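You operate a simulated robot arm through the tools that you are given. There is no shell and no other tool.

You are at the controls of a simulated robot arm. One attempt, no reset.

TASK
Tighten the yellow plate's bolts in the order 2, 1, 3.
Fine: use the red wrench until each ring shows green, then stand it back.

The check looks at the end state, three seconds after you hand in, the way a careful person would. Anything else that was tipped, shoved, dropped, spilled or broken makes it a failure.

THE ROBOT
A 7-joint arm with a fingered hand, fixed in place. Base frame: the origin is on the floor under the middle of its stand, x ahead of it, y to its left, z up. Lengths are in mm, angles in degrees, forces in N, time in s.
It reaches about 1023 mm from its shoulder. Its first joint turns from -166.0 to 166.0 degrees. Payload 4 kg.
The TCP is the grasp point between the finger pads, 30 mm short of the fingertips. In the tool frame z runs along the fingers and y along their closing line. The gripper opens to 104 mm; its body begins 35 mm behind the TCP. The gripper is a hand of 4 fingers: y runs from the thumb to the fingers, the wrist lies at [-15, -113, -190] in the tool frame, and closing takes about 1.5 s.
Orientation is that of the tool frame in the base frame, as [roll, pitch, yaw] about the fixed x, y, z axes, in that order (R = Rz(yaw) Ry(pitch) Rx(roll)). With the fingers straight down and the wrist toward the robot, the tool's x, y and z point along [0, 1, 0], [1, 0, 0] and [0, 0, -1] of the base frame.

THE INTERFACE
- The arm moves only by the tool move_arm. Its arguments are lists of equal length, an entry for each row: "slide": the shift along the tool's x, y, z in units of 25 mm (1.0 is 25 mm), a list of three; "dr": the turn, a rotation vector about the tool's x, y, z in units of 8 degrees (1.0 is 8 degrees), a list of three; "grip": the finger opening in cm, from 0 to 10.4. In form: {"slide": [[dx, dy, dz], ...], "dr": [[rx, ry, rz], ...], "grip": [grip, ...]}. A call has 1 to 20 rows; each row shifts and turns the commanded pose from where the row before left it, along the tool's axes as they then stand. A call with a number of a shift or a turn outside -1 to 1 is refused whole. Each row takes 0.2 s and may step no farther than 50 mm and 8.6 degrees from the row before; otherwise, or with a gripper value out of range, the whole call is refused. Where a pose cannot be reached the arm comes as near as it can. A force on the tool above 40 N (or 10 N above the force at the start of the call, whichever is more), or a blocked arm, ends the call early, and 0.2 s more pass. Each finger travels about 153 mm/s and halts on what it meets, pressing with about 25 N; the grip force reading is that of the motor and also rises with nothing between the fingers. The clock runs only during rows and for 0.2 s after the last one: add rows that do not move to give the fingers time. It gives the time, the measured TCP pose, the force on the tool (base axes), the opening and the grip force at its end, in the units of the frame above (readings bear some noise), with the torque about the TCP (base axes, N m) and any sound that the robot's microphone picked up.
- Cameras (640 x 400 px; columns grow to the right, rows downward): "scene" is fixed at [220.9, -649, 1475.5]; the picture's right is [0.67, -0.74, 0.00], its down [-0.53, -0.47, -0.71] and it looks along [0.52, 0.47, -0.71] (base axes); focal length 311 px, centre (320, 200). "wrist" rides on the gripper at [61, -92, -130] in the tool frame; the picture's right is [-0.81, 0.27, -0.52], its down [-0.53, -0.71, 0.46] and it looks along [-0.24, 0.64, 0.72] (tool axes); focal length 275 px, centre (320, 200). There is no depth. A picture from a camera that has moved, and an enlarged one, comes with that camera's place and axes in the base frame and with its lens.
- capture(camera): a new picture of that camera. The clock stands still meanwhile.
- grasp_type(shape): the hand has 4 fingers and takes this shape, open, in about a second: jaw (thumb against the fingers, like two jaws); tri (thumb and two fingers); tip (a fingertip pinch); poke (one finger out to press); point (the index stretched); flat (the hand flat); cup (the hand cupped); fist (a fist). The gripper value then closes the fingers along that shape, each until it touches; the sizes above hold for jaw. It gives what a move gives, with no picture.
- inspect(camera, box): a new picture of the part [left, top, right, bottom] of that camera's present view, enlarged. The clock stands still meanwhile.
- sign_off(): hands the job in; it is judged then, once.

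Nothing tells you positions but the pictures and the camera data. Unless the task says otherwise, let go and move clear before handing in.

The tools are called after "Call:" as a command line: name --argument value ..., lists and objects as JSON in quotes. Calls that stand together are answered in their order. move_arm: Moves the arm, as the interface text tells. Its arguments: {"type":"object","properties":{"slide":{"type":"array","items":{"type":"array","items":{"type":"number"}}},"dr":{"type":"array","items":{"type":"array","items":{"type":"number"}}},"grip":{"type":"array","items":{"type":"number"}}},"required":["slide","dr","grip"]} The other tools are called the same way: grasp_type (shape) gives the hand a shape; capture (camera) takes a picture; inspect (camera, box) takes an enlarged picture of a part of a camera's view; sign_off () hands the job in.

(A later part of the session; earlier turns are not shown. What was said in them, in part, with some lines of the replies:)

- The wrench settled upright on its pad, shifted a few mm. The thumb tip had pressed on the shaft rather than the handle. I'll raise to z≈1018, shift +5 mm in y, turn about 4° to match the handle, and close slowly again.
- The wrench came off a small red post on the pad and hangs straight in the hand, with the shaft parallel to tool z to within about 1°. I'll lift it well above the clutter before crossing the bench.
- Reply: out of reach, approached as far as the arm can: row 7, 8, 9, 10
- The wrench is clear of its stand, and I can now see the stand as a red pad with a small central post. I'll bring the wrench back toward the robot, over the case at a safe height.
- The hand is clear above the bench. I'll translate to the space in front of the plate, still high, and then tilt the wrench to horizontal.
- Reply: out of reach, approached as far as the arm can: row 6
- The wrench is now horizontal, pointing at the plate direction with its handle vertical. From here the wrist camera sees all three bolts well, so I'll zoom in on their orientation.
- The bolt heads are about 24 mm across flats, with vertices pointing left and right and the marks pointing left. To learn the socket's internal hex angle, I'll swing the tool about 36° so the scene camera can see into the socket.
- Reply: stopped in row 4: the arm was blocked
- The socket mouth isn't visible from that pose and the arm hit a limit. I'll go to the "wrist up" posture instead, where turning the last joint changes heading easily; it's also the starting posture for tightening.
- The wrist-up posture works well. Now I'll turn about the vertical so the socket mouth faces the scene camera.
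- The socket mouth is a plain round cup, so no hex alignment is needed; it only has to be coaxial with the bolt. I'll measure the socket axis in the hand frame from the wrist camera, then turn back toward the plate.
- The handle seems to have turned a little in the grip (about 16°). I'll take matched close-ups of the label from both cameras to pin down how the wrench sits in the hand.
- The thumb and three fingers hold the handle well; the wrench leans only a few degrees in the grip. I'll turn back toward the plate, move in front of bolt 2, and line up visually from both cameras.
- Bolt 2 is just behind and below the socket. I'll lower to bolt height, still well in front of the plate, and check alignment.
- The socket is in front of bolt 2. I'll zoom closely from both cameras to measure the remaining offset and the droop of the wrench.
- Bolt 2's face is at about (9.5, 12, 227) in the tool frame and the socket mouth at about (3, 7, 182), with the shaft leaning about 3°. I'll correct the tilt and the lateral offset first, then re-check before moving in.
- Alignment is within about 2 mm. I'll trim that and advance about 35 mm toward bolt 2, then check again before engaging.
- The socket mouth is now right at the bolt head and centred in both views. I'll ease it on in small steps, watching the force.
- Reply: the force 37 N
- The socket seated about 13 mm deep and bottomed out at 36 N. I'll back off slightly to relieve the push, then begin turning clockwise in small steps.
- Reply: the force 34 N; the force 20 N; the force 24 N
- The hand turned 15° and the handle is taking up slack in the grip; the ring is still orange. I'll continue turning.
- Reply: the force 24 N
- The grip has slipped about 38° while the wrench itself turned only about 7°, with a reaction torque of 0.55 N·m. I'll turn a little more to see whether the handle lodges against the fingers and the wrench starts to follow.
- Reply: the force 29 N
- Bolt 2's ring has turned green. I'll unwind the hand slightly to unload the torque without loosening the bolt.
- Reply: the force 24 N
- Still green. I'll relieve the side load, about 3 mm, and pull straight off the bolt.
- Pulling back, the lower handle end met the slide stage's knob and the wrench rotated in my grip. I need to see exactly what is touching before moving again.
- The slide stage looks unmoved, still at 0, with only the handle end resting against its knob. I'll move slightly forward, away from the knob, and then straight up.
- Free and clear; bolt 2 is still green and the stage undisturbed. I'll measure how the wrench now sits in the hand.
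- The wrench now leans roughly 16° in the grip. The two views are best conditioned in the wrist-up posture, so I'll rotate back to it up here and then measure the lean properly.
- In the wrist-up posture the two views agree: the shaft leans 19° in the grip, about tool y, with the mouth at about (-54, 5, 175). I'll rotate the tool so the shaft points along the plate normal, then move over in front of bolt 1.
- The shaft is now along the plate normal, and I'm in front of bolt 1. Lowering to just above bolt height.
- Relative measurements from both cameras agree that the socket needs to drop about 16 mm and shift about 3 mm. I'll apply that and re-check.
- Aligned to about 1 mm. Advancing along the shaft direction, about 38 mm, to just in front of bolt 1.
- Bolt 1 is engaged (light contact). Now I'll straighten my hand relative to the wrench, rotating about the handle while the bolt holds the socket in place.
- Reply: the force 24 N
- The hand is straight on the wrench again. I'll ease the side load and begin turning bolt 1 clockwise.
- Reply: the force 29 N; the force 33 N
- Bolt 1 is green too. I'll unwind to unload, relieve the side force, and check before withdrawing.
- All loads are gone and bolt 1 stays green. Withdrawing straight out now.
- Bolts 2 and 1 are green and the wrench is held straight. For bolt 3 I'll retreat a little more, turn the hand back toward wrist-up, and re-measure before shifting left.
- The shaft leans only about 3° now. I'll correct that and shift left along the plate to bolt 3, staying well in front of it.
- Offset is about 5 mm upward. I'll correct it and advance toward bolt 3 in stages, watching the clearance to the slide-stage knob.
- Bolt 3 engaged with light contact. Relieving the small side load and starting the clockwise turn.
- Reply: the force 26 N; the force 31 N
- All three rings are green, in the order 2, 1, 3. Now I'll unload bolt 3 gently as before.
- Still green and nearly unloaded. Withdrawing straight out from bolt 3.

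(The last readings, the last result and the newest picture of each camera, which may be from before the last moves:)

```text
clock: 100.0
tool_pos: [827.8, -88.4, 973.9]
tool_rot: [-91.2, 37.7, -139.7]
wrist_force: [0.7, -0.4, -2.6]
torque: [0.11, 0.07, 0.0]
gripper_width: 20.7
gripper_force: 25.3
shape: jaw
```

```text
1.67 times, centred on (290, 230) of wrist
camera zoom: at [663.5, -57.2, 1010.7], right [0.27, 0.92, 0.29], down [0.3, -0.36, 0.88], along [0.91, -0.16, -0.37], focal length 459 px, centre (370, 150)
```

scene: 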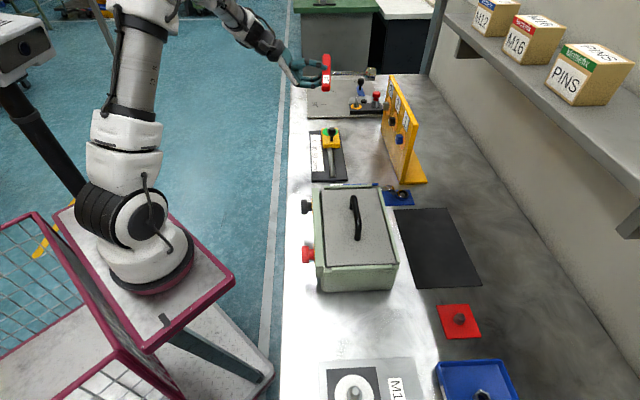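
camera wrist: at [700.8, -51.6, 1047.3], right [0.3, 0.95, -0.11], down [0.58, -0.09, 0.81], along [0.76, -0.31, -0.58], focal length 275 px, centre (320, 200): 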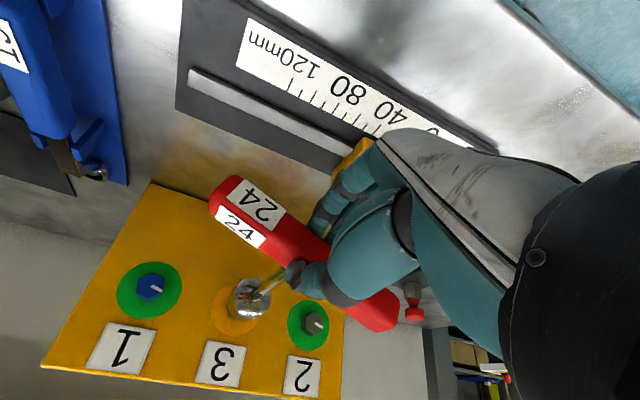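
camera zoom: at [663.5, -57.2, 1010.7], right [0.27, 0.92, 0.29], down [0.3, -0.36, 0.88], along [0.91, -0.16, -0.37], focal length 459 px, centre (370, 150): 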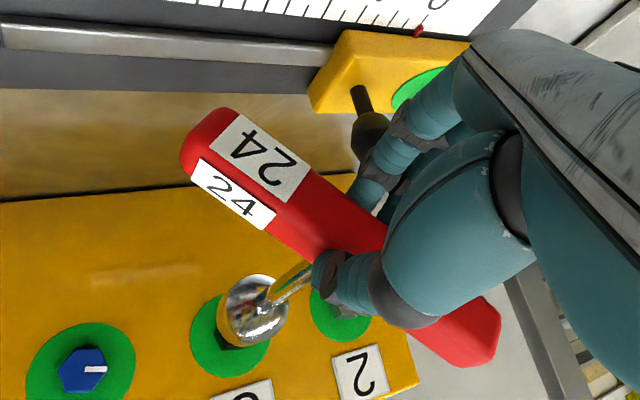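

All three are green and the wrench is free. Now I'll lift clear and start back toward the stand.

Call:
move_arm --slide '[[-0.3, -0.39, -0.01], [-0.459, -0.593, -0.012], [-0.459, -0.593, -0.012], [-0.459, -0.593, -0.012], [-0.459, -0.593, -0.012], [-0.459, -0.593, -0.012], [-0.459, -0.593, -0.012], [-0.459, -0.593, -0.012], [0.347, -0.597, -0.367], [0.347, -0.597, -0.367], [0.347, -0.597, -0.367], [0.347, -0.597, -0.367], [0.347, -0.597, -0.367], [0.347, -0.597, -0.367], [0, 0, 0]]' --dr '[[0, 0, 0], [0, 0, 0], [0, 0, 0], [0, 0, 0], [0, 0, 0], [0, 0, 0], [0, 0, 0], [0, 0, 0], [0, 0, 0], [0, 0, 0], [0, 0, 0], [0, 0, 0], [0, 0, 0], [0, 0, 0], [0, 0, 0]]' --grip '[1.0, 1.0, 1.0, 1.0, 1.0, 1.0, 1.0, 1.0, 1.0, 1.0, 1.0, 1.0, 1.0, 1.0, 1.0]'

Call:
capture --camera "scene"

Call:
capture --camera "wrist"

```text
clock: 103.2
tool_pos: [721.4, -110.5, 1156.3]
tool_rot: [-91.2, 37.7, -139.7]
wrist_force: [-0.6, -0.1, -3.6]
torque: [0.12, 0.11, 0.01]
gripper_width: 20.8
gripper_force: 24.7
shape: jaw
```

```text
taken
```

scene: 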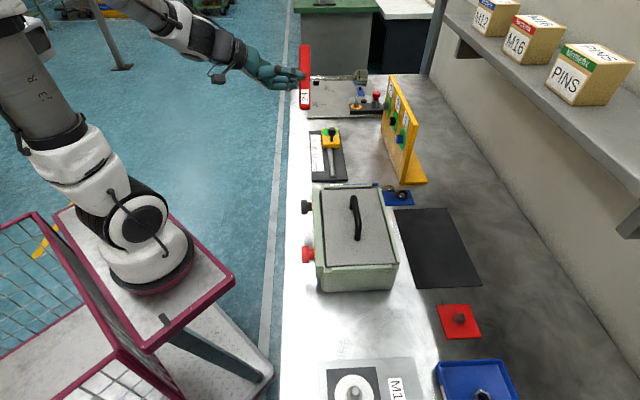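

```text
taken
camera wrist: at [556.5, -80.7, 1193.6], right [0.27, 0.92, 0.29], down [0.3, -0.36, 0.88], along [0.91, -0.16, -0.37], focal length 275 px, centre (320, 200)
```

wrist: 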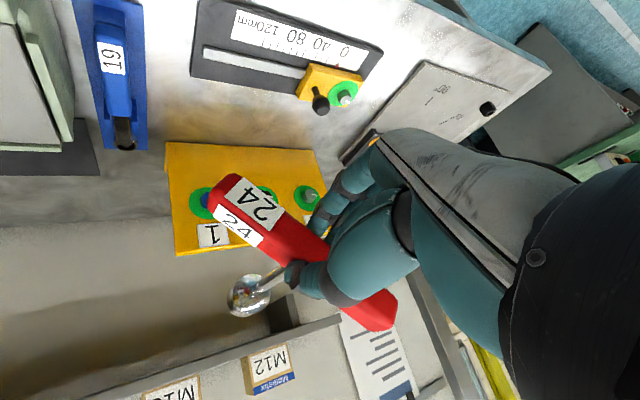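

Clear. Now I'll reorient the wrench to vertical in two halves.

Call:
move_arm --slide '[[0, 0, 0], [0, 0, 0], [0, 0, 0], [0, 0, 0], [0, 0, 0], [0, 0, 0], [0, 0, 0]]' --dr '[[-0.3484, 0.7429, 0.3808], [-0.3484, 0.7429, 0.3808], [-0.3484, 0.7429, 0.3808], [-0.3484, 0.7429, 0.3808], [-0.3484, 0.7429, 0.3808], [-0.3484, 0.7429, 0.3808], [-0.3484, 0.7429, 0.3808]]' --grip '[1.0, 1.0, 1.0, 1.0, 1.0, 1.0, 1.0]'

Call:
capture --camera "scene"

```text
clock: 104.8
tool_pos: [720.8, -107.7, 1157.6]
tool_rot: [-148.8, 35.1, 161.6]
wrist_force: [0.3, 0.3, -2.3]
torque: [0.08, 0.02, -0.01]
gripper_width: 20.8
gripper_force: 25.3
shape: jaw
```

```text
taken
```

scene: 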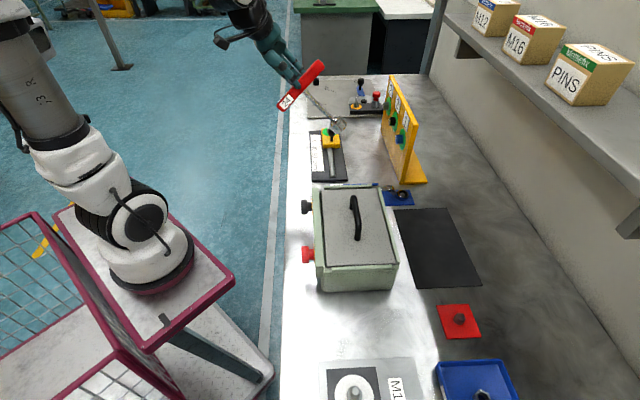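

Call:
move_arm --slide '[[0, 0, 0], [0, 0, 0], [0, 0, 0], [0, 0, 0], [0, 0, 0], [0, 0, 0], [0, 0, 0], [0, 0, 0]]' --dr '[[-0.3484, 0.7429, 0.3808], [-0.3484, 0.7429, 0.3808], [-0.3484, 0.7429, 0.3808], [-0.3484, 0.7429, 0.3808], [-0.3484, 0.7429, 0.3808], [-0.3484, 0.7429, 0.3808], [-0.3484, 0.7429, 0.3808], [0, 0, 0]]' --grip '[1.0, 1.0, 1.0, 1.0, 1.0, 1.0, 1.0, 1.0]'

Call:
capture --camera "scene"

Call:
capture --camera "wrist"

```text
clock: 106.7
tool_pos: [720.1, -109.5, 1157.7]
tool_rot: [179.8, -0.1, 128.9]
wrist_force: [-0.4, -0.2, -3.0]
torque: [-0.01, -0.02, -0.02]
gripper_width: 21.0
gripper_force: 25.0
shape: jaw
```

```text
taken
```

scene: 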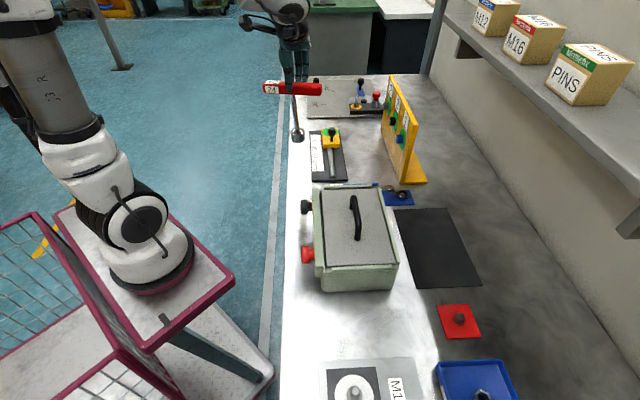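

```text
taken
camera wrist: at [609.8, -118.7, 1287.0], right [0.72, -0.46, 0.52], down [-0.22, -0.86, -0.46], along [0.66, 0.22, -0.72], focal length 275 px, centre (320, 200)
```

wrist: 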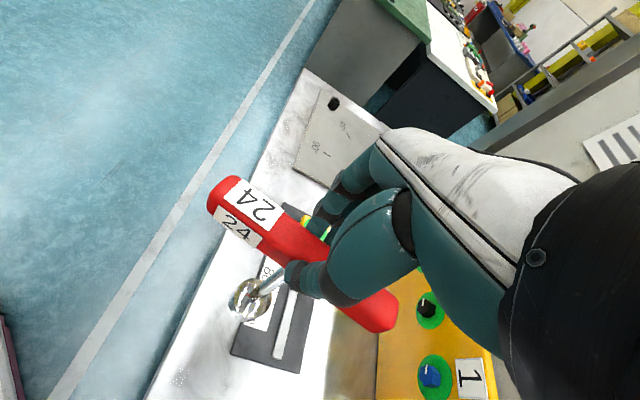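

The wrench is vertical again. I'll rise to crossing height and retrace the path over the case.

Call:
move_arm --slide '[[0, 0, -0.72], [0, 0, -0.72], [0, 0, -0.72], [0, 0, -0.72], [-0.198, -0.758, 0], [-0.198, -0.758, 0], [-0.198, -0.758, 0], [-0.198, -0.758, 0], [-0.198, -0.758, 0], [-0.198, -0.758, 0], [-0.198, -0.758, 0], [-0.198, -0.758, 0], [-0.198, -0.758, 0], [-0.198, -0.758, 0], [-0.198, -0.758, 0], [-0.198, -0.758, 0], [-0.198, -0.758, 0], [-0.198, -0.758, 0]]' --dr '[[0, 0, 0], [0, 0, 0], [0, 0, 0], [0, 0, 0], [0, 0, 0], [0, 0, 0], [0, 0, 0], [0, 0, 0], [0, 0, 0], [0, 0, 0], [0, 0, 0], [0, 0, 0], [0, 0, 0], [0, 0, 0], [0, 0, 0], [0, 0, 0], [0, 0, 0], [0, 0, 0]]' --grip '[1.0, 1.0, 1.0, 1.0, 1.0, 1.0, 1.0, 1.0, 1.0, 1.0, 1.0, 1.0, 1.0, 1.0, 1.0, 1.0, 1.0, 1.0]'

Call:
capture --camera "scene"

```text
clock: 110.5
tool_pos: [560.0, -328.5, 1228.6]
tool_rot: [-179.9, 0.0, 128.8]
wrist_force: [0.7, 0.6, -2.8]
torque: [-0.03, 0.0, 0.02]
gripper_width: 20.8
gripper_force: 25.0
shape: jaw
```

```text
taken
```

scene: 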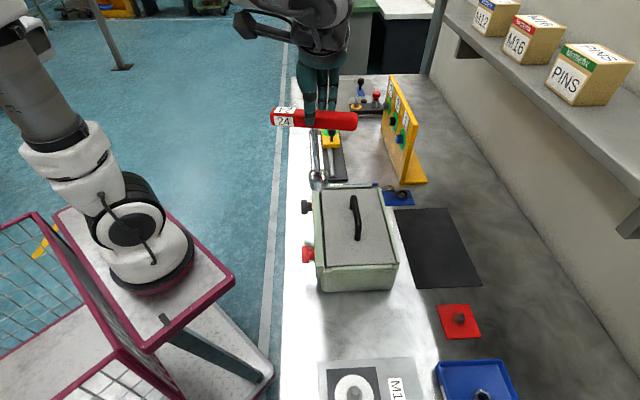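

Call:
move_arm --slide '[[-0.7246, -0.4246, 0], [-0.7246, -0.4246, 0], [-0.7246, -0.4246, 0], [-0.7246, -0.4246, 0], [-0.7246, -0.4246, 0], [-0.7246, -0.4246, 0], [-0.7246, -0.4246, 0], [-0.7246, -0.4246, 0], [-0.7246, -0.4246, 0], [-0.7246, -0.4246, 0], [-0.7246, -0.4246, 0], [-0.7246, -0.4246, 0], [-0.7246, -0.4246, 0], [-0.616, -0.431, 0.6], [-0.616, -0.431, 0.6], [-0.616, -0.431, 0.6], [-0.616, -0.431, 0.6], [0, 0, 0]]' --dr '[[0, 0, 0], [0, 0, 0], [0, 0, 0], [0, 0, 0], [0, 0, 0], [0, 0, 0], [0, 0, 0], [0, 0, 0], [0, 0, 0], [0, 0, 0], [0, 0, 0], [0, 0, 0], [0, 0, 0], [0, 0, 0], [0, 0, 0], [0, 0, 0], [0, 0, 0], [0, 0, 0]]' --grip '[1.0, 1.0, 1.0, 1.0, 1.0, 1.0, 1.0, 1.0, 1.0, 1.0, 1.0, 1.0, 1.0, 1.0, 1.0, 1.0, 1.0, 1.0]'

Call:
capture --camera "scene"

Call:
capture --camera "wrist"

```text
clock: 114.2
tool_pos: [605.9, -674.7, 1167.7]
tool_rot: [-179.9, 0.0, 129.0]
wrist_force: [-0.1, -0.1, -2.6]
torque: [-0.01, -0.03, -0.01]
gripper_width: 20.6
gripper_force: 25.3
shape: jaw
```

```text
taken
```

scene: 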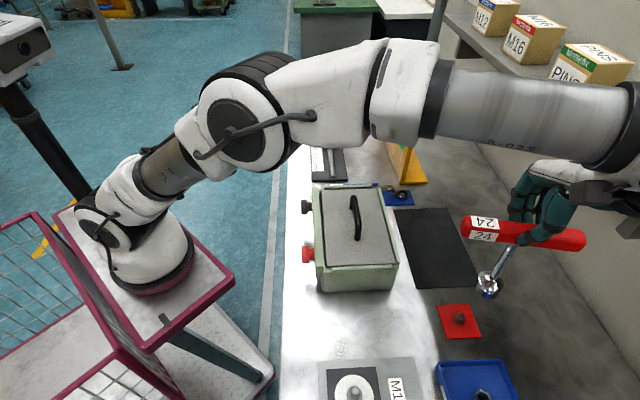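

```text
taken
camera wrist: at [495.1, -684.4, 1298.4], right [0.72, -0.46, 0.52], down [-0.22, -0.86, -0.46], along [0.65, 0.22, -0.72], focal length 275 px, centre (320, 200)
```

wrist: 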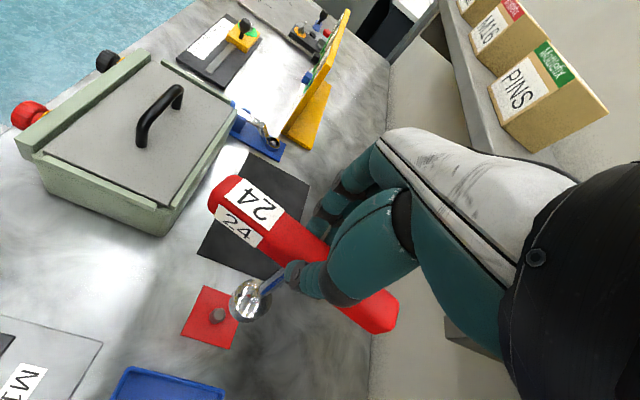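

Above the stand now. I'll measure the shaft's vertical alignment and the post position from both cameras.

Call:
inspect --camera "scene" --box '[430, 205, 600, 345]'

Call:
inspect --camera "wrist" --box '[170, 230, 310, 360]'

Call:
inspect --camera "scene" --box '[470, 235, 530, 305]'

```text
2.86 times, centred on (515, 275) of scene
camera zoom: at [220.9, -649.0, 1475.5], right [0.67, -0.74, 0.0], down [-0.53, -0.47, -0.71], along [0.52, 0.47, -0.71], focal length 888 px, centre (-237, -14)
```

zoom: 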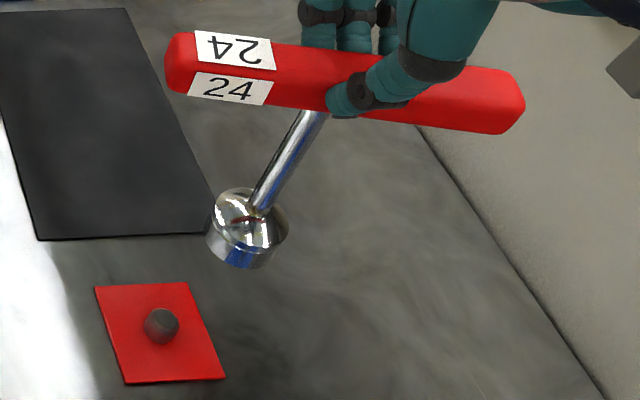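

```text
3.08 times, centred on (240, 295) of wrist
camera zoom: at [495.1, -684.4, 1298.4], right [0.72, -0.46, 0.52], down [-0.22, -0.86, -0.46], along [0.65, 0.22, -0.72], focal length 847 px, centre (566, -92)
```

zoom: 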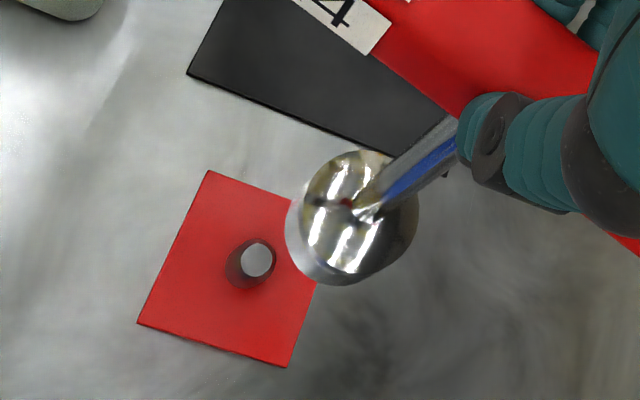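

```text
5.71 times, centred on (500, 270) of scene
camera zoom: at [220.9, -649.0, 1475.5], right [0.67, -0.74, 0.0], down [-0.53, -0.47, -0.71], along [0.52, 0.47, -0.71], focal length 1776 px, centre (-709, -200)
```

zoom: 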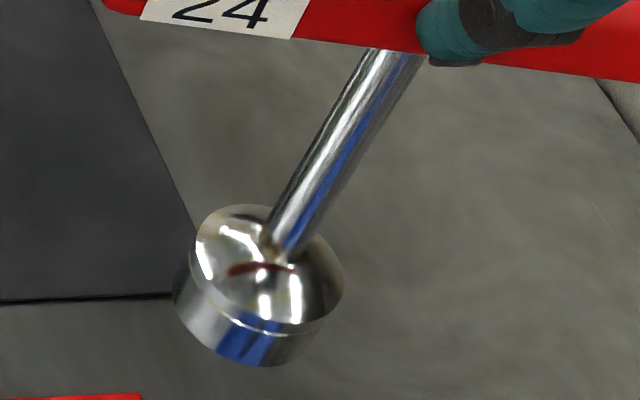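

Call:
inspect --camera "wrist" --box '[225, 250, 285, 310]'

Call:
inspect --camera "scene" --box '[440, 285, 490, 345]'

```text
6.67 times, centred on (255, 280) of wrist
camera zoom: at [495.1, -684.4, 1298.4], right [0.72, -0.46, 0.52], down [-0.22, -0.86, -0.46], along [0.65, 0.22, -0.72], focal length 1835 px, centre (753, -333)
```

zoom: 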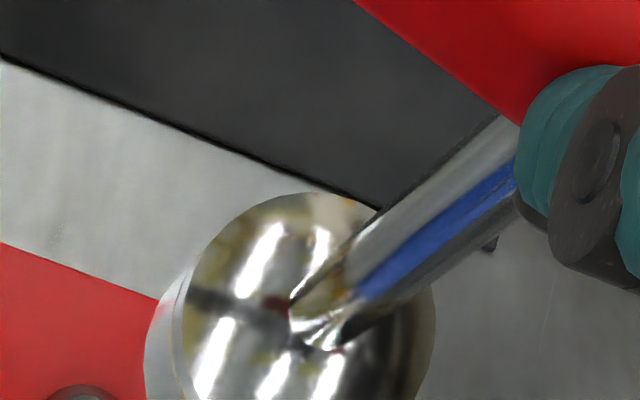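

```text
6.67 times, centred on (465, 315) of scene
camera zoom: at [220.9, -649.0, 1475.5], right [0.67, -0.74, 0.0], down [-0.53, -0.47, -0.71], along [0.52, 0.47, -0.71], focal length 2072 px, centre (-647, -567)
```

zoom: 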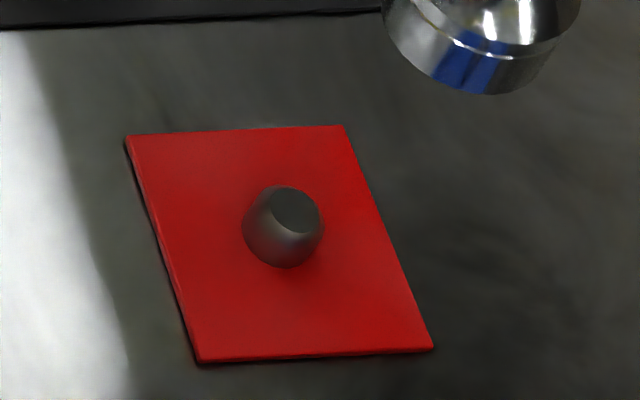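

The shaft is within about 3° of vertical. I'll trim the tilt, centre over the post and lower to about 30 mm above it.

Call:
move_arm --slide '[[0, 0, 0], [-0.15, -0.04, 0], [-0.029, -0.019, 0.64], [-0.029, -0.019, 0.64], [-0.029, -0.019, 0.64], [-0.029, -0.019, 0.64], [-0.029, -0.019, 0.64], [0, 0, 0]]' --dr '[[-0.21, 0.32, 0], [0, 0, 0], [0, 0, 0], [0, 0, 0], [0, 0, 0], [0, 0, 0], [0, 0, 0], [0, 0, 0]]' --grip '[1.0, 1.0, 1.0, 1.0, 1.0, 1.0, 1.0, 1.0]'

Call:
capture --camera "scene"

Call:
inspect --camera "wrist" --box '[190, 240, 310, 350]'

Call:
inspect --camera "scene" --box '[430, 230, 560, 345]'

```text
clock: 116.0
tool_pos: [606.6, -679.5, 1088.7]
tool_rot: [178.3, -2.6, 129.0]
wrist_force: [-0.1, -0.1, -2.2]
torque: [-0.01, -0.01, 0.01]
gripper_width: 21.0
gripper_force: 24.8
shape: jaw
```

```text
taken
```

scene: 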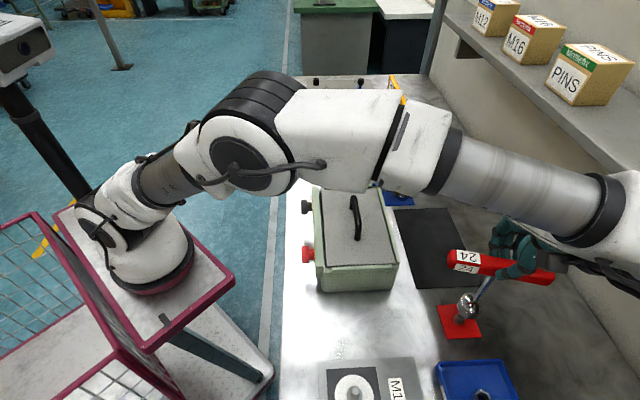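

```text
3.64 times, centred on (250, 295) of wrist
camera zoom: at [495.9, -695.8, 1217.7], right [0.73, -0.48, 0.49], down [-0.22, -0.84, -0.5], along [0.65, 0.25, -0.72], focal length 1001 px, centre (574, -146)
```

zoom: 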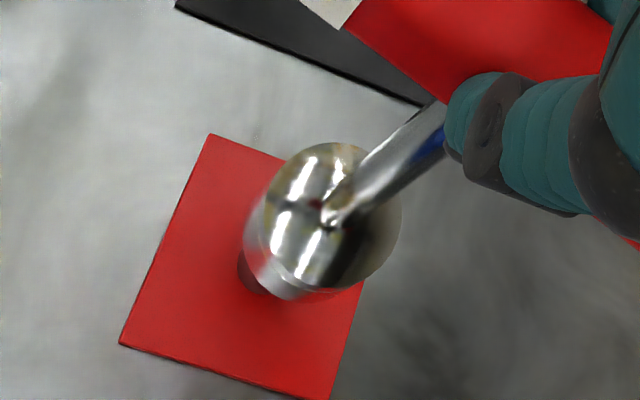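

```text
3.48 times, centred on (495, 288) of scene
camera zoom: at [220.9, -649.0, 1475.5], right [0.67, -0.74, 0.0], down [-0.53, -0.47, -0.71], along [0.52, 0.47, -0.71], focal length 1081 px, centre (-289, -104)
```

zoom: 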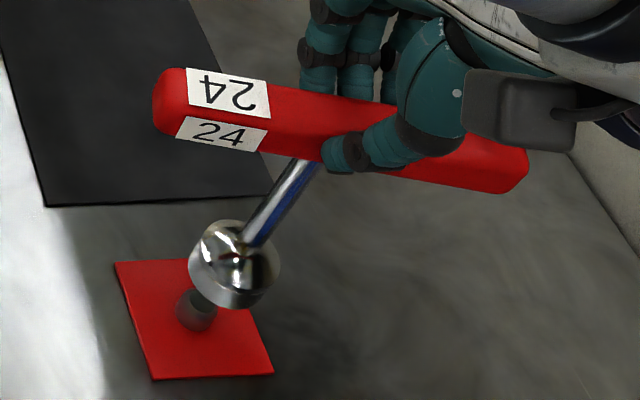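

Call:
inspect --camera "scene" --box '[440, 275, 500, 335]'

Call:
inspect --camera "wrist" --box '[215, 265, 285, 345]'

```text
6.67 times, centred on (470, 305) of scene
camera zoom: at [220.9, -649.0, 1475.5], right [0.67, -0.74, 0.0], down [-0.53, -0.47, -0.71], along [0.52, 0.47, -0.71], focal length 2072 px, centre (-680, -500)
```

zoom: 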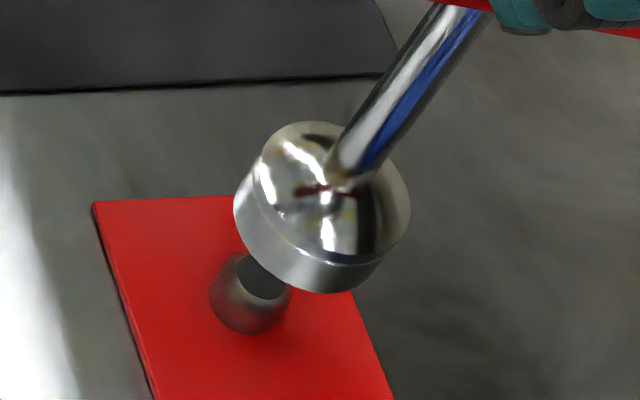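

```text
5.00 times, centred on (250, 305) of wrist
camera zoom: at [495.9, -695.8, 1217.7], right [0.73, -0.48, 0.49], down [-0.22, -0.84, -0.5], along [0.65, 0.25, -0.72], focal length 1376 px, centre (670, -325)
```

zoom: 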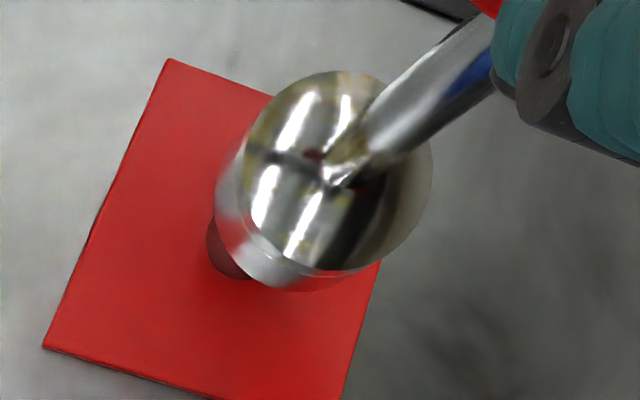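

Nearly above the post; the estimates agree to a few mm. I'll lower another 17 mm and look again.

Call:
move_arm --slide '[[-0.02, 0.03, 0], [-0.01, -0.007, 0.23], [-0.01, -0.007, 0.23], [-0.01, -0.007, 0.23], [0, 0, 0]]' --dr '[[0, 0, 0], [0, 0, 0], [0, 0, 0], [0, 0, 0], [0, 0, 0]]' --grip '[1.0, 1.0, 1.0, 1.0, 1.0]'

Call:
inspect --camera "scene" --box '[440, 285, 490, 335]'

Call:
inspect --camera "wrist" --box '[215, 265, 285, 345]'

```text
clock: 117.2
tool_pos: [607.8, -678.2, 1071.0]
tool_rot: [178.3, -2.5, 129.0]
wrist_force: [-1.2, 0.3, -2.7]
torque: [0.0, 0.0, 0.0]
gripper_width: 20.7
gripper_force: 25.2
shape: jaw
```

```text
8.00 times, centred on (465, 310) of scene
camera zoom: at [220.9, -649.0, 1475.5], right [0.67, -0.74, 0.0], down [-0.53, -0.47, -0.71], along [0.52, 0.47, -0.71], focal length 2487 px, centre (-840, -680)
```

zoom: 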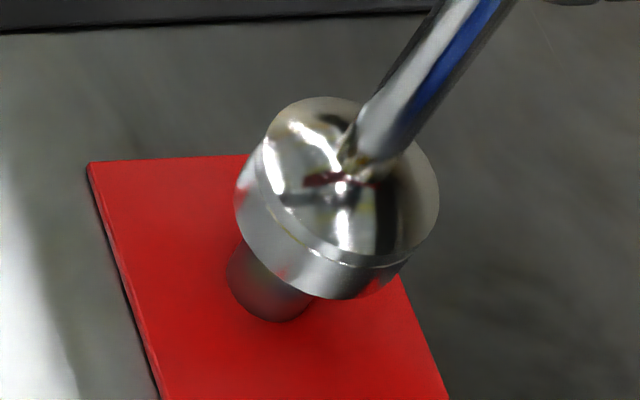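

```text
5.00 times, centred on (250, 305) of wrist
camera zoom: at [497.0, -695.4, 1200.3], right [0.73, -0.48, 0.49], down [-0.22, -0.84, -0.5], along [0.65, 0.25, -0.72], focal length 1376 px, centre (670, -325)
```

zoom: 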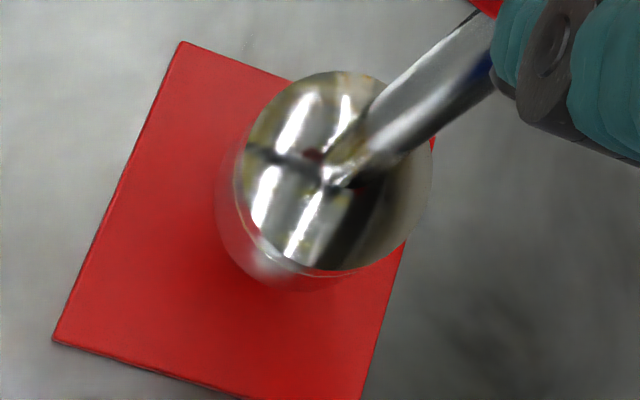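

Centred to about 1 mm in both views. Lowering onto the post slowly, watching the force.

Call:
move_arm --slide '[[-0.007, -0.005, 0.16], [-0.007, -0.005, 0.16], [-0.007, -0.005, 0.16], [-0.007, -0.005, 0.16], [-0.007, -0.005, 0.16], [0, 0, 0]]' --dr '[[0, 0, 0], [0, 0, 0], [0, 0, 0], [0, 0, 0], [0, 0, 0], [0, 0, 0]]' --grip '[1.0, 1.0, 1.0, 1.0, 1.0, 1.0]'

Call:
inspect --camera "scene" --box '[440, 275, 490, 335]'

Call:
inspect --camera "wrist" --box '[215, 265, 285, 345]'

```text
clock: 118.7
tool_pos: [606.0, -677.9, 1053.1]
tool_rot: [178.3, -2.6, 128.9]
wrist_force: [0.6, -0.3, -3.6]
torque: [-0.02, 0.0, 0.01]
gripper_width: 20.6
gripper_force: 24.6
shape: jaw
```

```text
6.67 times, centred on (465, 305) of scene
camera zoom: at [220.9, -649.0, 1475.5], right [0.67, -0.74, 0.0], down [-0.53, -0.47, -0.71], along [0.52, 0.47, -0.71], focal length 2072 px, centre (-647, -500)
```

zoom: 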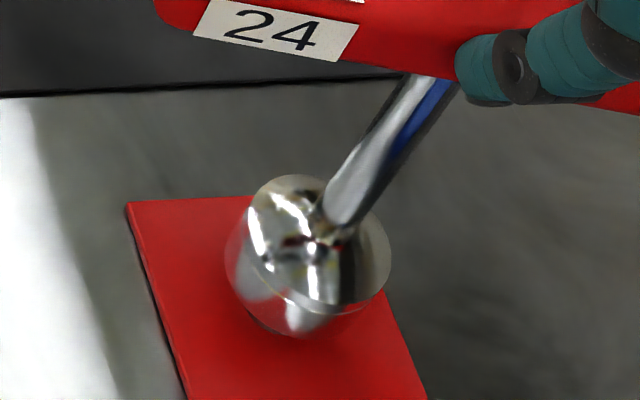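

```text
5.00 times, centred on (250, 305) of wrist
camera zoom: at [497.3, -693.8, 1181.6], right [0.73, -0.48, 0.49], down [-0.22, -0.84, -0.5], along [0.65, 0.25, -0.72], focal length 1376 px, centre (670, -325)
```

zoom: 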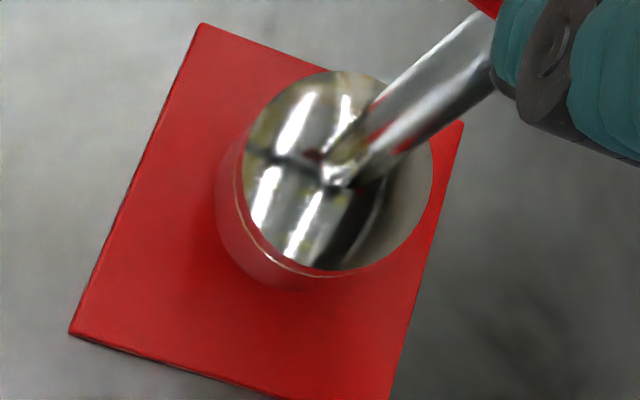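

Call:
move_arm --slide '[[-0.005, -0.004, 0.12], [-0.005, -0.004, 0.12], [-0.005, -0.004, 0.12], [0, 0, 0]]' --dr '[[0, 0, 0], [0, 0, 0], [0, 0, 0], [0, 0, 0]]' --grip '[1.0, 1.0, 1.0, 1.0]'

Call:
inspect --camera "scene" --box '[440, 275, 490, 335]'

Call:
inspect --camera "wrist" --box '[205, 255, 295, 345]'

```text
clock: 119.7
tool_pos: [608.0, -678.8, 1043.4]
tool_rot: [178.3, -2.6, 129.0]
wrist_force: [-1.1, 0.8, -3.4]
torque: [0.01, -0.03, 0.01]
gripper_width: 20.9
gripper_force: 25.1
shape: jaw
```

```text
6.67 times, centred on (465, 305) of scene
camera zoom: at [220.9, -649.0, 1475.5], right [0.67, -0.74, 0.0], down [-0.53, -0.47, -0.71], along [0.52, 0.47, -0.71], focal length 2072 px, centre (-647, -500)
```

zoom: 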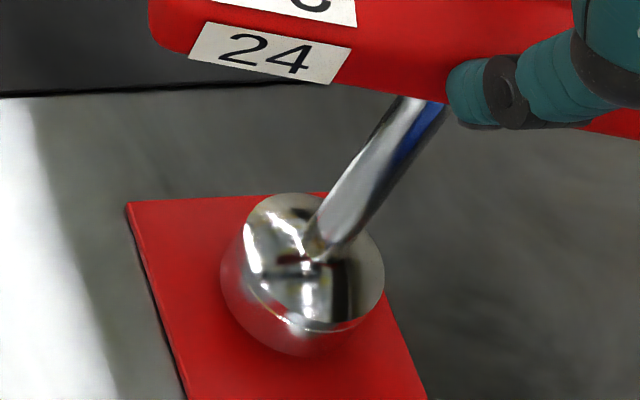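

```text
4.44 times, centred on (250, 300) of wrist
camera zoom: at [497.1, -695.3, 1172.4], right [0.73, -0.48, 0.49], down [-0.22, -0.84, -0.5], along [0.65, 0.25, -0.72], focal length 1224 px, centre (631, -244)
```

zoom: 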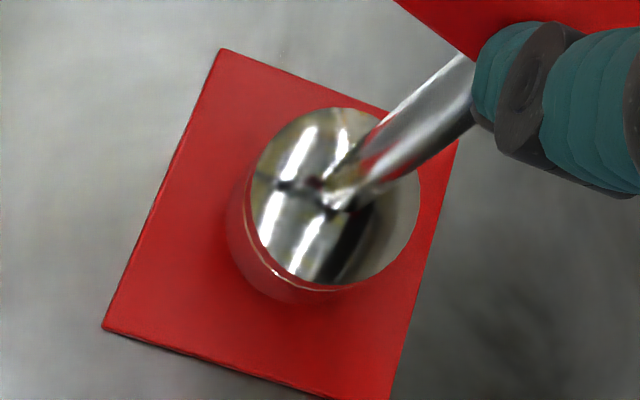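

Call:
move_arm --slide '[[-0.004, -0.003, 0.09], [-0.004, -0.003, 0.09], [0, 0, 0]]' --dr '[[0, 0, 0], [0, 0, 0], [0, 0, 0]]' --grip '[1.0, 1.0, 1.0]'

```text
clock: 120.5
tool_pos: [607.8, -678.4, 1038.5]
tool_rot: [178.3, -2.6, 129.0]
wrist_force: [0.3, 0.9, -2.4]
torque: [-0.02, 0.0, 0.0]
gripper_width: 20.8
gripper_force: 24.9
shape: jaw
```

Call:
move_arm --slide '[[-0.003, -0.002, 0.06], [-0.003, -0.002, 0.06], [0, 0, 0]]' --dr '[[0, 0, 0], [0, 0, 0], [0, 0, 0]]' --grip '[1.0, 1.0, 1.0]'

Call:
inspect --camera "scene" --box '[440, 295, 488, 345]'

Call:
inspect --camera "wrist" --box '[205, 255, 295, 345]'

```text
clock: 121.2
tool_pos: [606.7, -678.0, 1035.2]
tool_rot: [178.3, -2.7, 129.0]
wrist_force: [0.3, -0.5, -3.5]
torque: [-0.03, 0.01, 0.05]
gripper_width: 20.7
gripper_force: 25.8
shape: jaw
```

```text
8.00 times, centred on (464, 320) of scene
camera zoom: at [220.9, -649.0, 1475.5], right [0.67, -0.74, 0.0], down [-0.53, -0.47, -0.71], along [0.52, 0.47, -0.71], focal length 2487 px, centre (-832, -760)
```

zoom: 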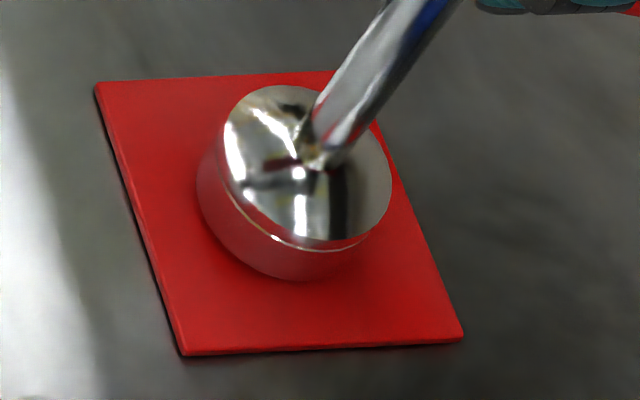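

```text
4.44 times, centred on (250, 300) of wrist
camera zoom: at [497.1, -694.9, 1164.3], right [0.73, -0.48, 0.49], down [-0.22, -0.84, -0.5], along [0.65, 0.25, -0.72], focal length 1224 px, centre (631, -244)
```

zoom: 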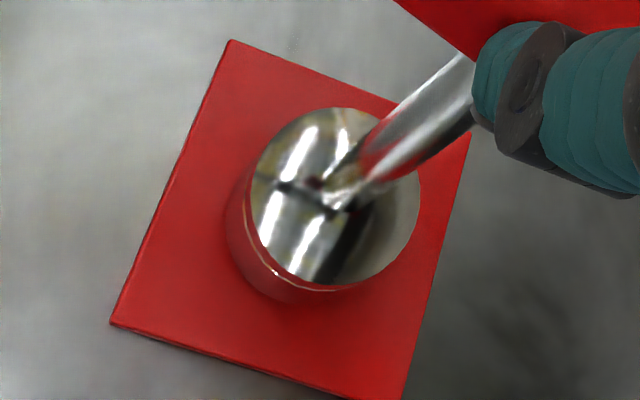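

The view now matches the original standing position almost exactly. A couple more millimetres until it rests.

Call:
move_arm --slide '[[-0.002, -0.001, 0.04], [-0.002, -0.001, 0.04], [0, 0, 0]]' --dr '[[0, 0, 0], [0, 0, 0], [0, 0, 0]]' --grip '[1.0, 1.0, 1.0]'

Call:
inspect --camera "scene" --box '[440, 295, 488, 345]'

```text
clock: 122.0
tool_pos: [606.7, -678.3, 1032.7]
tool_rot: [178.3, -2.6, 129.0]
wrist_force: [0.0, 0.0, -2.4]
torque: [-0.02, 0.03, 0.03]
gripper_width: 20.6
gripper_force: 25.0
shape: jaw
```

```text
8.00 times, centred on (464, 320) of scene
camera zoom: at [220.9, -649.0, 1475.5], right [0.67, -0.74, 0.0], down [-0.53, -0.47, -0.71], along [0.52, 0.47, -0.71], focal length 2487 px, centre (-832, -760)
```

zoom: 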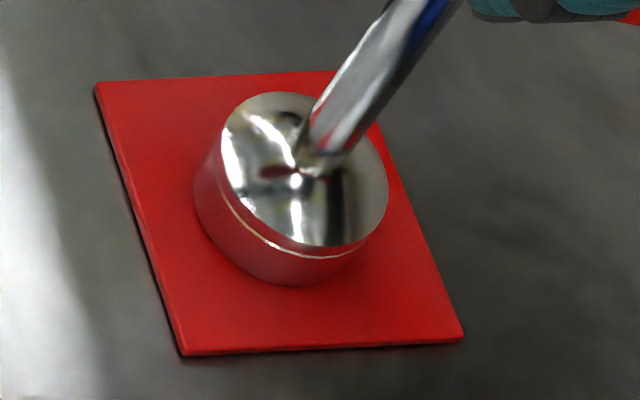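

Call:
move_arm --slide '[[-0.002, -0.001, 0.04], [-0.002, -0.001, 0.04], [0, 0, 0]]' --dr '[[0, 0, 0], [0, 0, 0], [0, 0, 0]]' --grip '[1.0, 1.0, 1.0]'

Call:
inspect --camera "scene" --box '[440, 295, 488, 345]'

```text
clock: 122.8
tool_pos: [606.4, -679.2, 1031.6]
tool_rot: [178.3, -2.5, 129.0]
wrist_force: [0.1, 0.1, -0.2]
torque: [0.0, 0.01, -0.03]
gripper_width: 20.6
gripper_force: 25.4
shape: jaw
```

```text
8.00 times, centred on (464, 320) of scene
camera zoom: at [220.9, -649.0, 1475.5], right [0.67, -0.74, 0.0], down [-0.53, -0.47, -0.71], along [0.52, 0.47, -0.71], focal length 2487 px, centre (-832, -760)
```

zoom: 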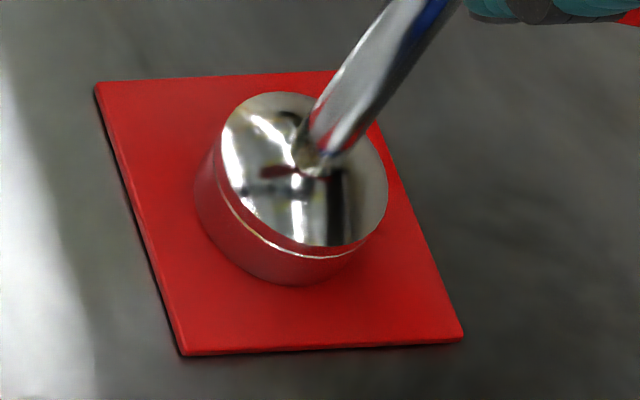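

The force has gone to about 0, so the stand now carries the wrench's weight. I'll open the hand gradually and check that it stands.

Call:
move_arm --slide '[[0, 0, 0], [0, 0, 0], [0, 0, 0], [0, 0, 0], [0, 0, 0], [0, 0, 0], [0, 0, 0], [0, 0, 0]]' --dr '[[0, 0, 0], [0, 0, 0], [0, 0, 0], [0, 0, 0], [0, 0, 0], [0, 0, 0], [0, 0, 0], [0, 0, 0]]' --grip '[2.0, 2.2, 2.4, 2.6, 2.8, 3.1, 3.5, 3.9]'

Call:
inspect --camera "scene" --box '[430, 255, 550, 345]'

Call:
inspect --camera "wrist" --box '[180, 150, 420, 350]'

```text
clock: 124.7
tool_pos: [605.3, -677.6, 1031.1]
tool_rot: [178.3, -2.7, 129.0]
wrist_force: [0.1, -0.8, -0.5]
torque: [0.02, 0.01, -0.01]
gripper_width: 38.7
gripper_force: 0.0
shape: jaw
```

```text
4.44 times, centred on (490, 300) of scene
camera zoom: at [220.9, -649.0, 1475.5], right [0.67, -0.74, 0.0], down [-0.53, -0.47, -0.71], along [0.52, 0.47, -0.71], focal length 1382 px, centre (-436, -244)
```

zoom: 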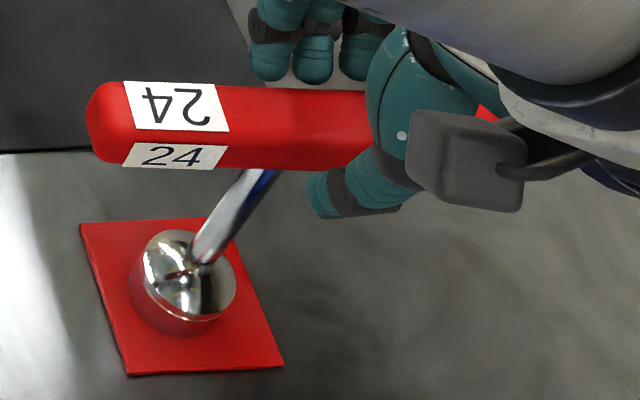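

```text
2.00 times, centred on (300, 250) of wrist
camera zoom: at [496.5, -694.7, 1160.7], right [0.73, -0.48, 0.49], down [-0.22, -0.84, -0.5], along [0.65, 0.25, -0.72], focal length 551 px, centre (360, 100)
```

zoom: 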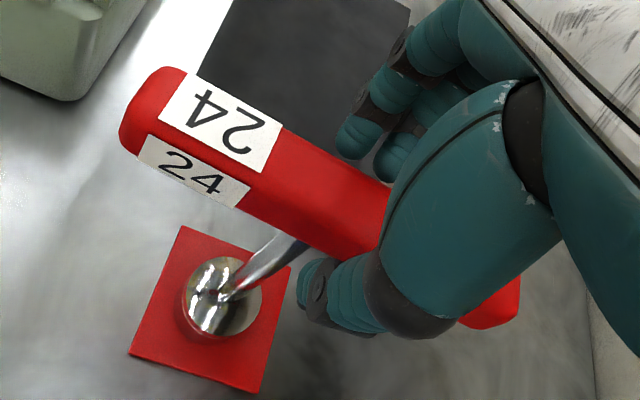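

It stands on its own. Opening fully, then rising straight up.

Call:
move_arm --slide '[[0, 0, 0], [0, 0, 0], [0, 0, 0], [0, 0, 0], [0, 0, 0], [0, 0, 0]]' --dr '[[0, 0, 0], [0, 0, 0], [0, 0, 0], [0, 0, 0], [0, 0, 0], [0, 0, 0]]' --grip '[5.0, 6.5, 8.0, 9.5, 10.4, 10.4]'

Call:
inspect --camera "wrist" --box '[180, 150, 420, 350]'

Call:
inspect --camera "scene" --box '[430, 255, 550, 345]'

```text
clock: 126.0
tool_pos: [605.8, -676.9, 1031.3]
tool_rot: [178.3, -2.6, 128.9]
wrist_force: [0.5, -0.6, 0.7]
torque: [-0.01, 0.01, 0.0]
gripper_width: 103.6
gripper_force: 0.1
shape: jaw
```

```text
2.00 times, centred on (300, 250) of wrist
camera zoom: at [496.5, -694.7, 1160.7], right [0.73, -0.48, 0.49], down [-0.22, -0.84, -0.5], along [0.65, 0.25, -0.72], focal length 551 px, centre (360, 100)
```

zoom: 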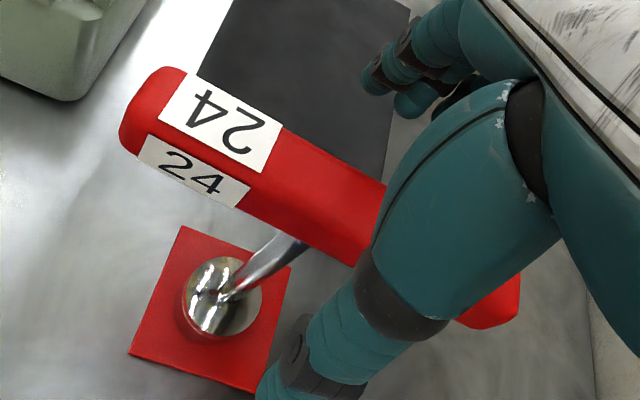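

```text
4.44 times, centred on (490, 300) of scene
camera zoom: at [220.9, -649.0, 1475.5], right [0.67, -0.74, 0.0], down [-0.53, -0.47, -0.71], along [0.52, 0.47, -0.71], focal length 1382 px, centre (-436, -244)
```

zoom: 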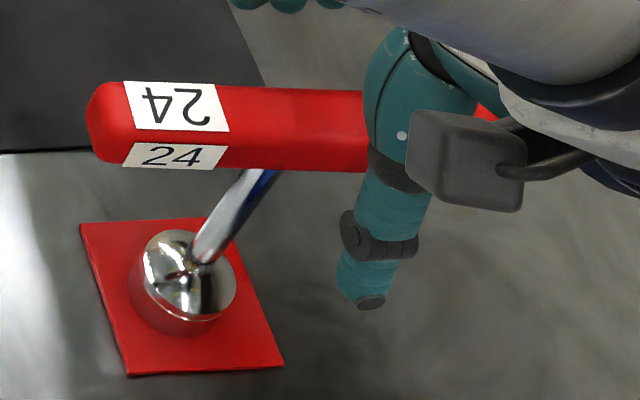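

Call:
move_arm --slide '[[0.02, 0.013, -0.4], [0.036, 0.024, -0.8], [0.036, 0.024, -0.8], [0.036, 0.024, -0.8], [0.036, 0.024, -0.8], [0.036, 0.024, -0.8], [0.036, 0.024, -0.8], [0, 0, 0]]' --dr '[[0, 0, 0], [0, 0, 0], [0, 0, 0], [0, 0, 0], [0, 0, 0], [0, 0, 0], [0, 0, 0], [0, 0, 0]]' --grip '[10.4, 10.4, 10.4, 10.4, 10.4, 10.4, 10.4, 10.4]'

Call:
capture --camera "scene"

Call:
capture --camera "wrist"

```text
clock: 127.8
tool_pos: [607.8, -678.1, 1161.4]
tool_rot: [178.3, -2.7, 129.0]
wrist_force: [0.9, -0.3, -0.3]
torque: [-0.04, -0.03, -0.04]
gripper_width: 103.5
gripper_force: 0.1
shape: jaw
```

```text
taken
```

scene: 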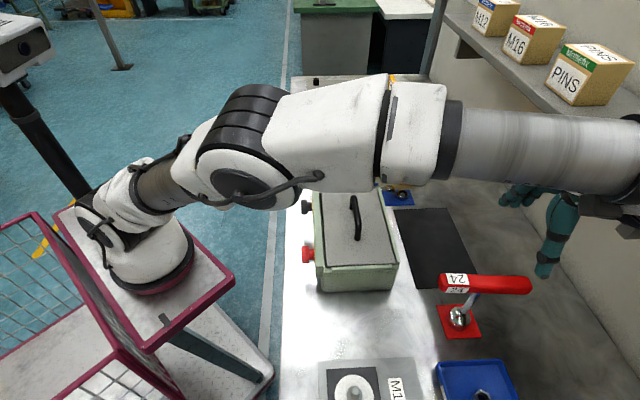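

```text
taken
camera wrist: at [497.7, -694.4, 1290.3], right [0.73, -0.48, 0.49], down [-0.22, -0.84, -0.5], along [0.65, 0.25, -0.72], focal length 275 px, centre (320, 200)
```

wrist: 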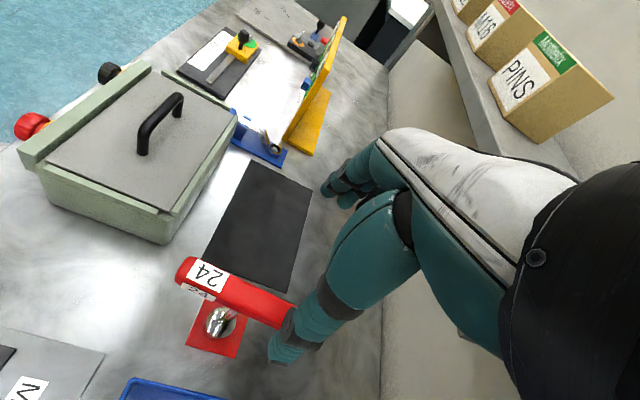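

The wrench stands as it did at the start. I'll back the hand away toward the robot and do a final check of the whole scene.

Call:
move_arm --slide '[[0.73, 0.448, -0.1], [0.73, 0.448, -0.1], [0.73, 0.448, -0.1], [0.73, 0.448, -0.1], [0.73, 0.448, -0.1], [0.73, 0.448, -0.1], [0.73, 0.448, -0.1], [0.73, 0.448, -0.1], [0.73, 0.448, -0.1], [0.73, 0.448, -0.1], [0.73, 0.448, -0.1], [0.73, 0.448, -0.1], [0.73, 0.448, -0.1], [0.73, 0.448, -0.1], [0.73, 0.448, -0.1], [0, 0, 0]]' --dr '[[0, 0, 0], [0, 0, 0], [0, 0, 0], [0, 0, 0], [0, 0, 0], [0, 0, 0], [0, 0, 0], [0, 0, 0], [0, 0, 0], [0, 0, 0], [0, 0, 0], [0, 0, 0], [0, 0, 0], [0, 0, 0], [0, 0, 0], [0, 0, 0]]' --grip '[10.4, 10.4, 10.4, 10.4, 10.4, 10.4, 10.4, 10.4, 10.4, 10.4, 10.4, 10.4, 10.4, 10.4, 10.4, 10.4]'

Call:
capture --camera "scene"

Call:
inspect --camera "scene" --box '[280, 60, 440, 210]'

Call:
inspect --camera "scene" --box '[400, 240, 560, 350]'

```text
clock: 131.2
tool_pos: [564.7, -361.4, 1217.2]
tool_rot: [178.3, -2.7, 129.0]
wrist_force: [-0.1, -0.3, 0.1]
torque: [0.0, 0.03, 0.0]
gripper_width: 103.6
gripper_force: 0.1
shape: jaw
```

```text
taken
```

scene: 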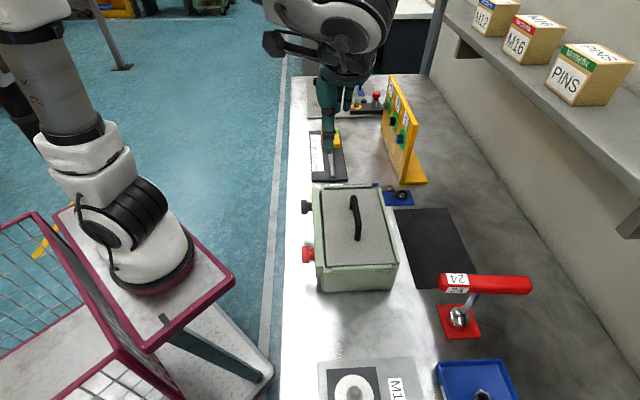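

```text
2.67 times, centred on (360, 135) of scene
camera zoom: at [220.9, -649.0, 1475.5], right [0.67, -0.74, 0.0], down [-0.53, -0.47, -0.71], along [0.52, 0.47, -0.71], focal length 829 px, centre (213, 373)
```

zoom: 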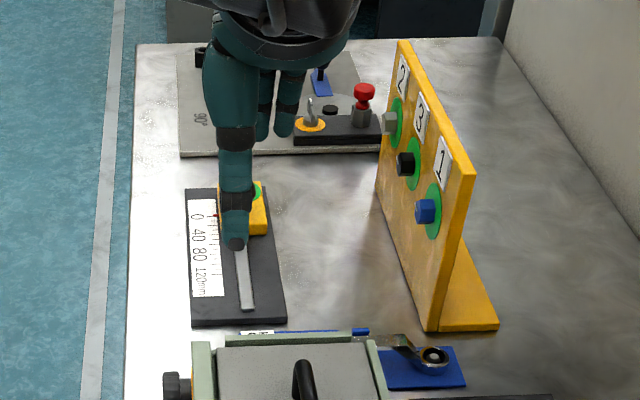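

```text
3.64 times, centred on (480, 295) of scene
camera zoom: at [220.9, -649.0, 1475.5], right [0.67, -0.74, 0.0], down [-0.53, -0.47, -0.71], along [0.52, 0.47, -0.71], focal length 1130 px, centre (-262, -146)
```

zoom: 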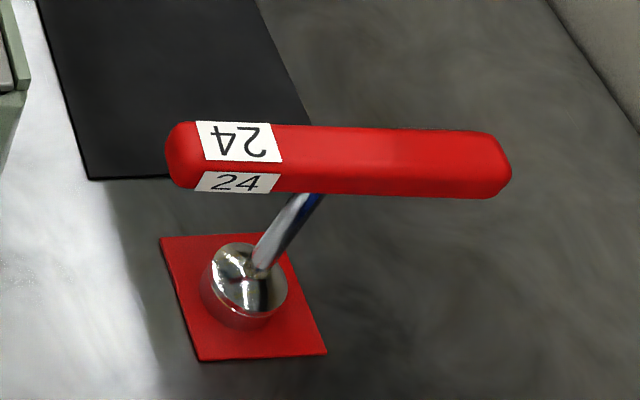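

All three rings are green and the wrench is back on its stand. I'll move the hand a bit further back so I can confirm the slide stage is undisturbed.

Call:
move_arm --slide '[[0.5, -0.62, 0], [0.5, -0.62, 0], [0.5, -0.62, 0], [0.5, -0.62, 0], [0.5, -0.62, 0], [0.5, -0.62, 0], [0, 0, 0]]' --dr '[[0, 0, 0], [0, 0, 0], [0, 0, 0], [0, 0, 0], [0, 0, 0], [0, 0, 0], [0, 0, 0]]' --grip '[10.4, 10.4, 10.4, 10.4, 10.4, 10.4, 10.4]'

Call:
capture --camera "scene"

Call:
inspect --camera "scene" --box '[280, 60, 440, 210]'

Call:
inspect --camera "scene" --box '[376, 90, 416, 150]'

```text
clock: 132.8
tool_pos: [444.1, -361.9, 1218.7]
tool_rot: [178.4, -2.7, 129.0]
wrist_force: [-0.4, 0.3, -0.2]
torque: [-0.02, -0.02, 0.0]
gripper_width: 103.6
gripper_force: 0.1
shape: jaw
```

```text
taken
```

scene: 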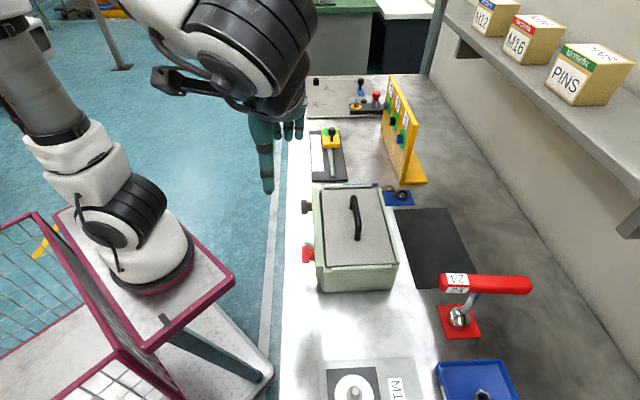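

```text
2.67 times, centred on (360, 135) of scene
camera zoom: at [220.9, -649.0, 1475.5], right [0.67, -0.74, 0.0], down [-0.53, -0.47, -0.71], along [0.52, 0.47, -0.71], focal length 829 px, centre (213, 373)
```

zoom: 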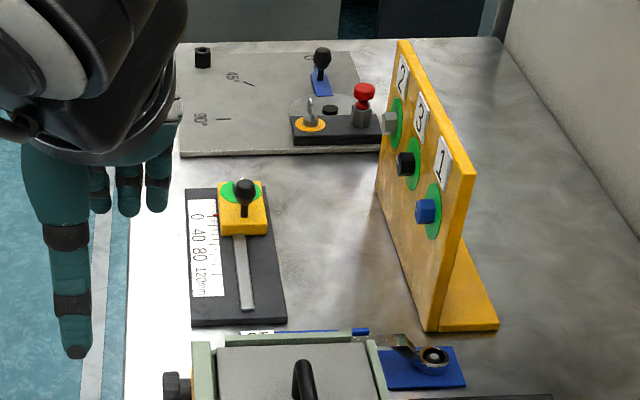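

```text
6.67 times, centred on (396, 120) of scene
camera zoom: at [220.9, -649.0, 1475.5], right [0.67, -0.74, 0.0], down [-0.53, -0.47, -0.71], along [0.52, 0.47, -0.71], focal length 2072 px, centre (-187, 733)
```

zoom: 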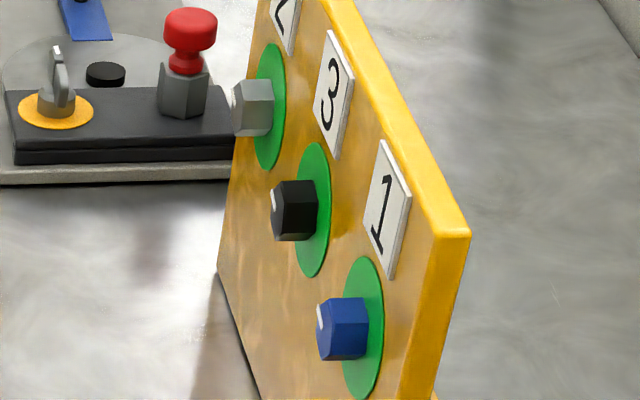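

Everything checks out: all three rings are green after tightening in the order 2, 1, 3. The red wrench stands back on its post, the slide stage and other items are where they were, and the hand is open and clear. I'm handing in the job.

Call:
sign_off

```text
The job is handed in.
```

The yellow plate's bolts are tightened in the order 2, 1, 3, and all three rings show green. The red wrench is standing back on its post, and the job is handed in.

While I was backing off bolt 2, the end of the wrench handle bumped the knob on the slide stage. From the camera views the stage did not move; its pointer was still at 0 and its ring green when I checked afterwards. I saw nothing else tipped or shifted, and I left the hand open and clear of the bench.
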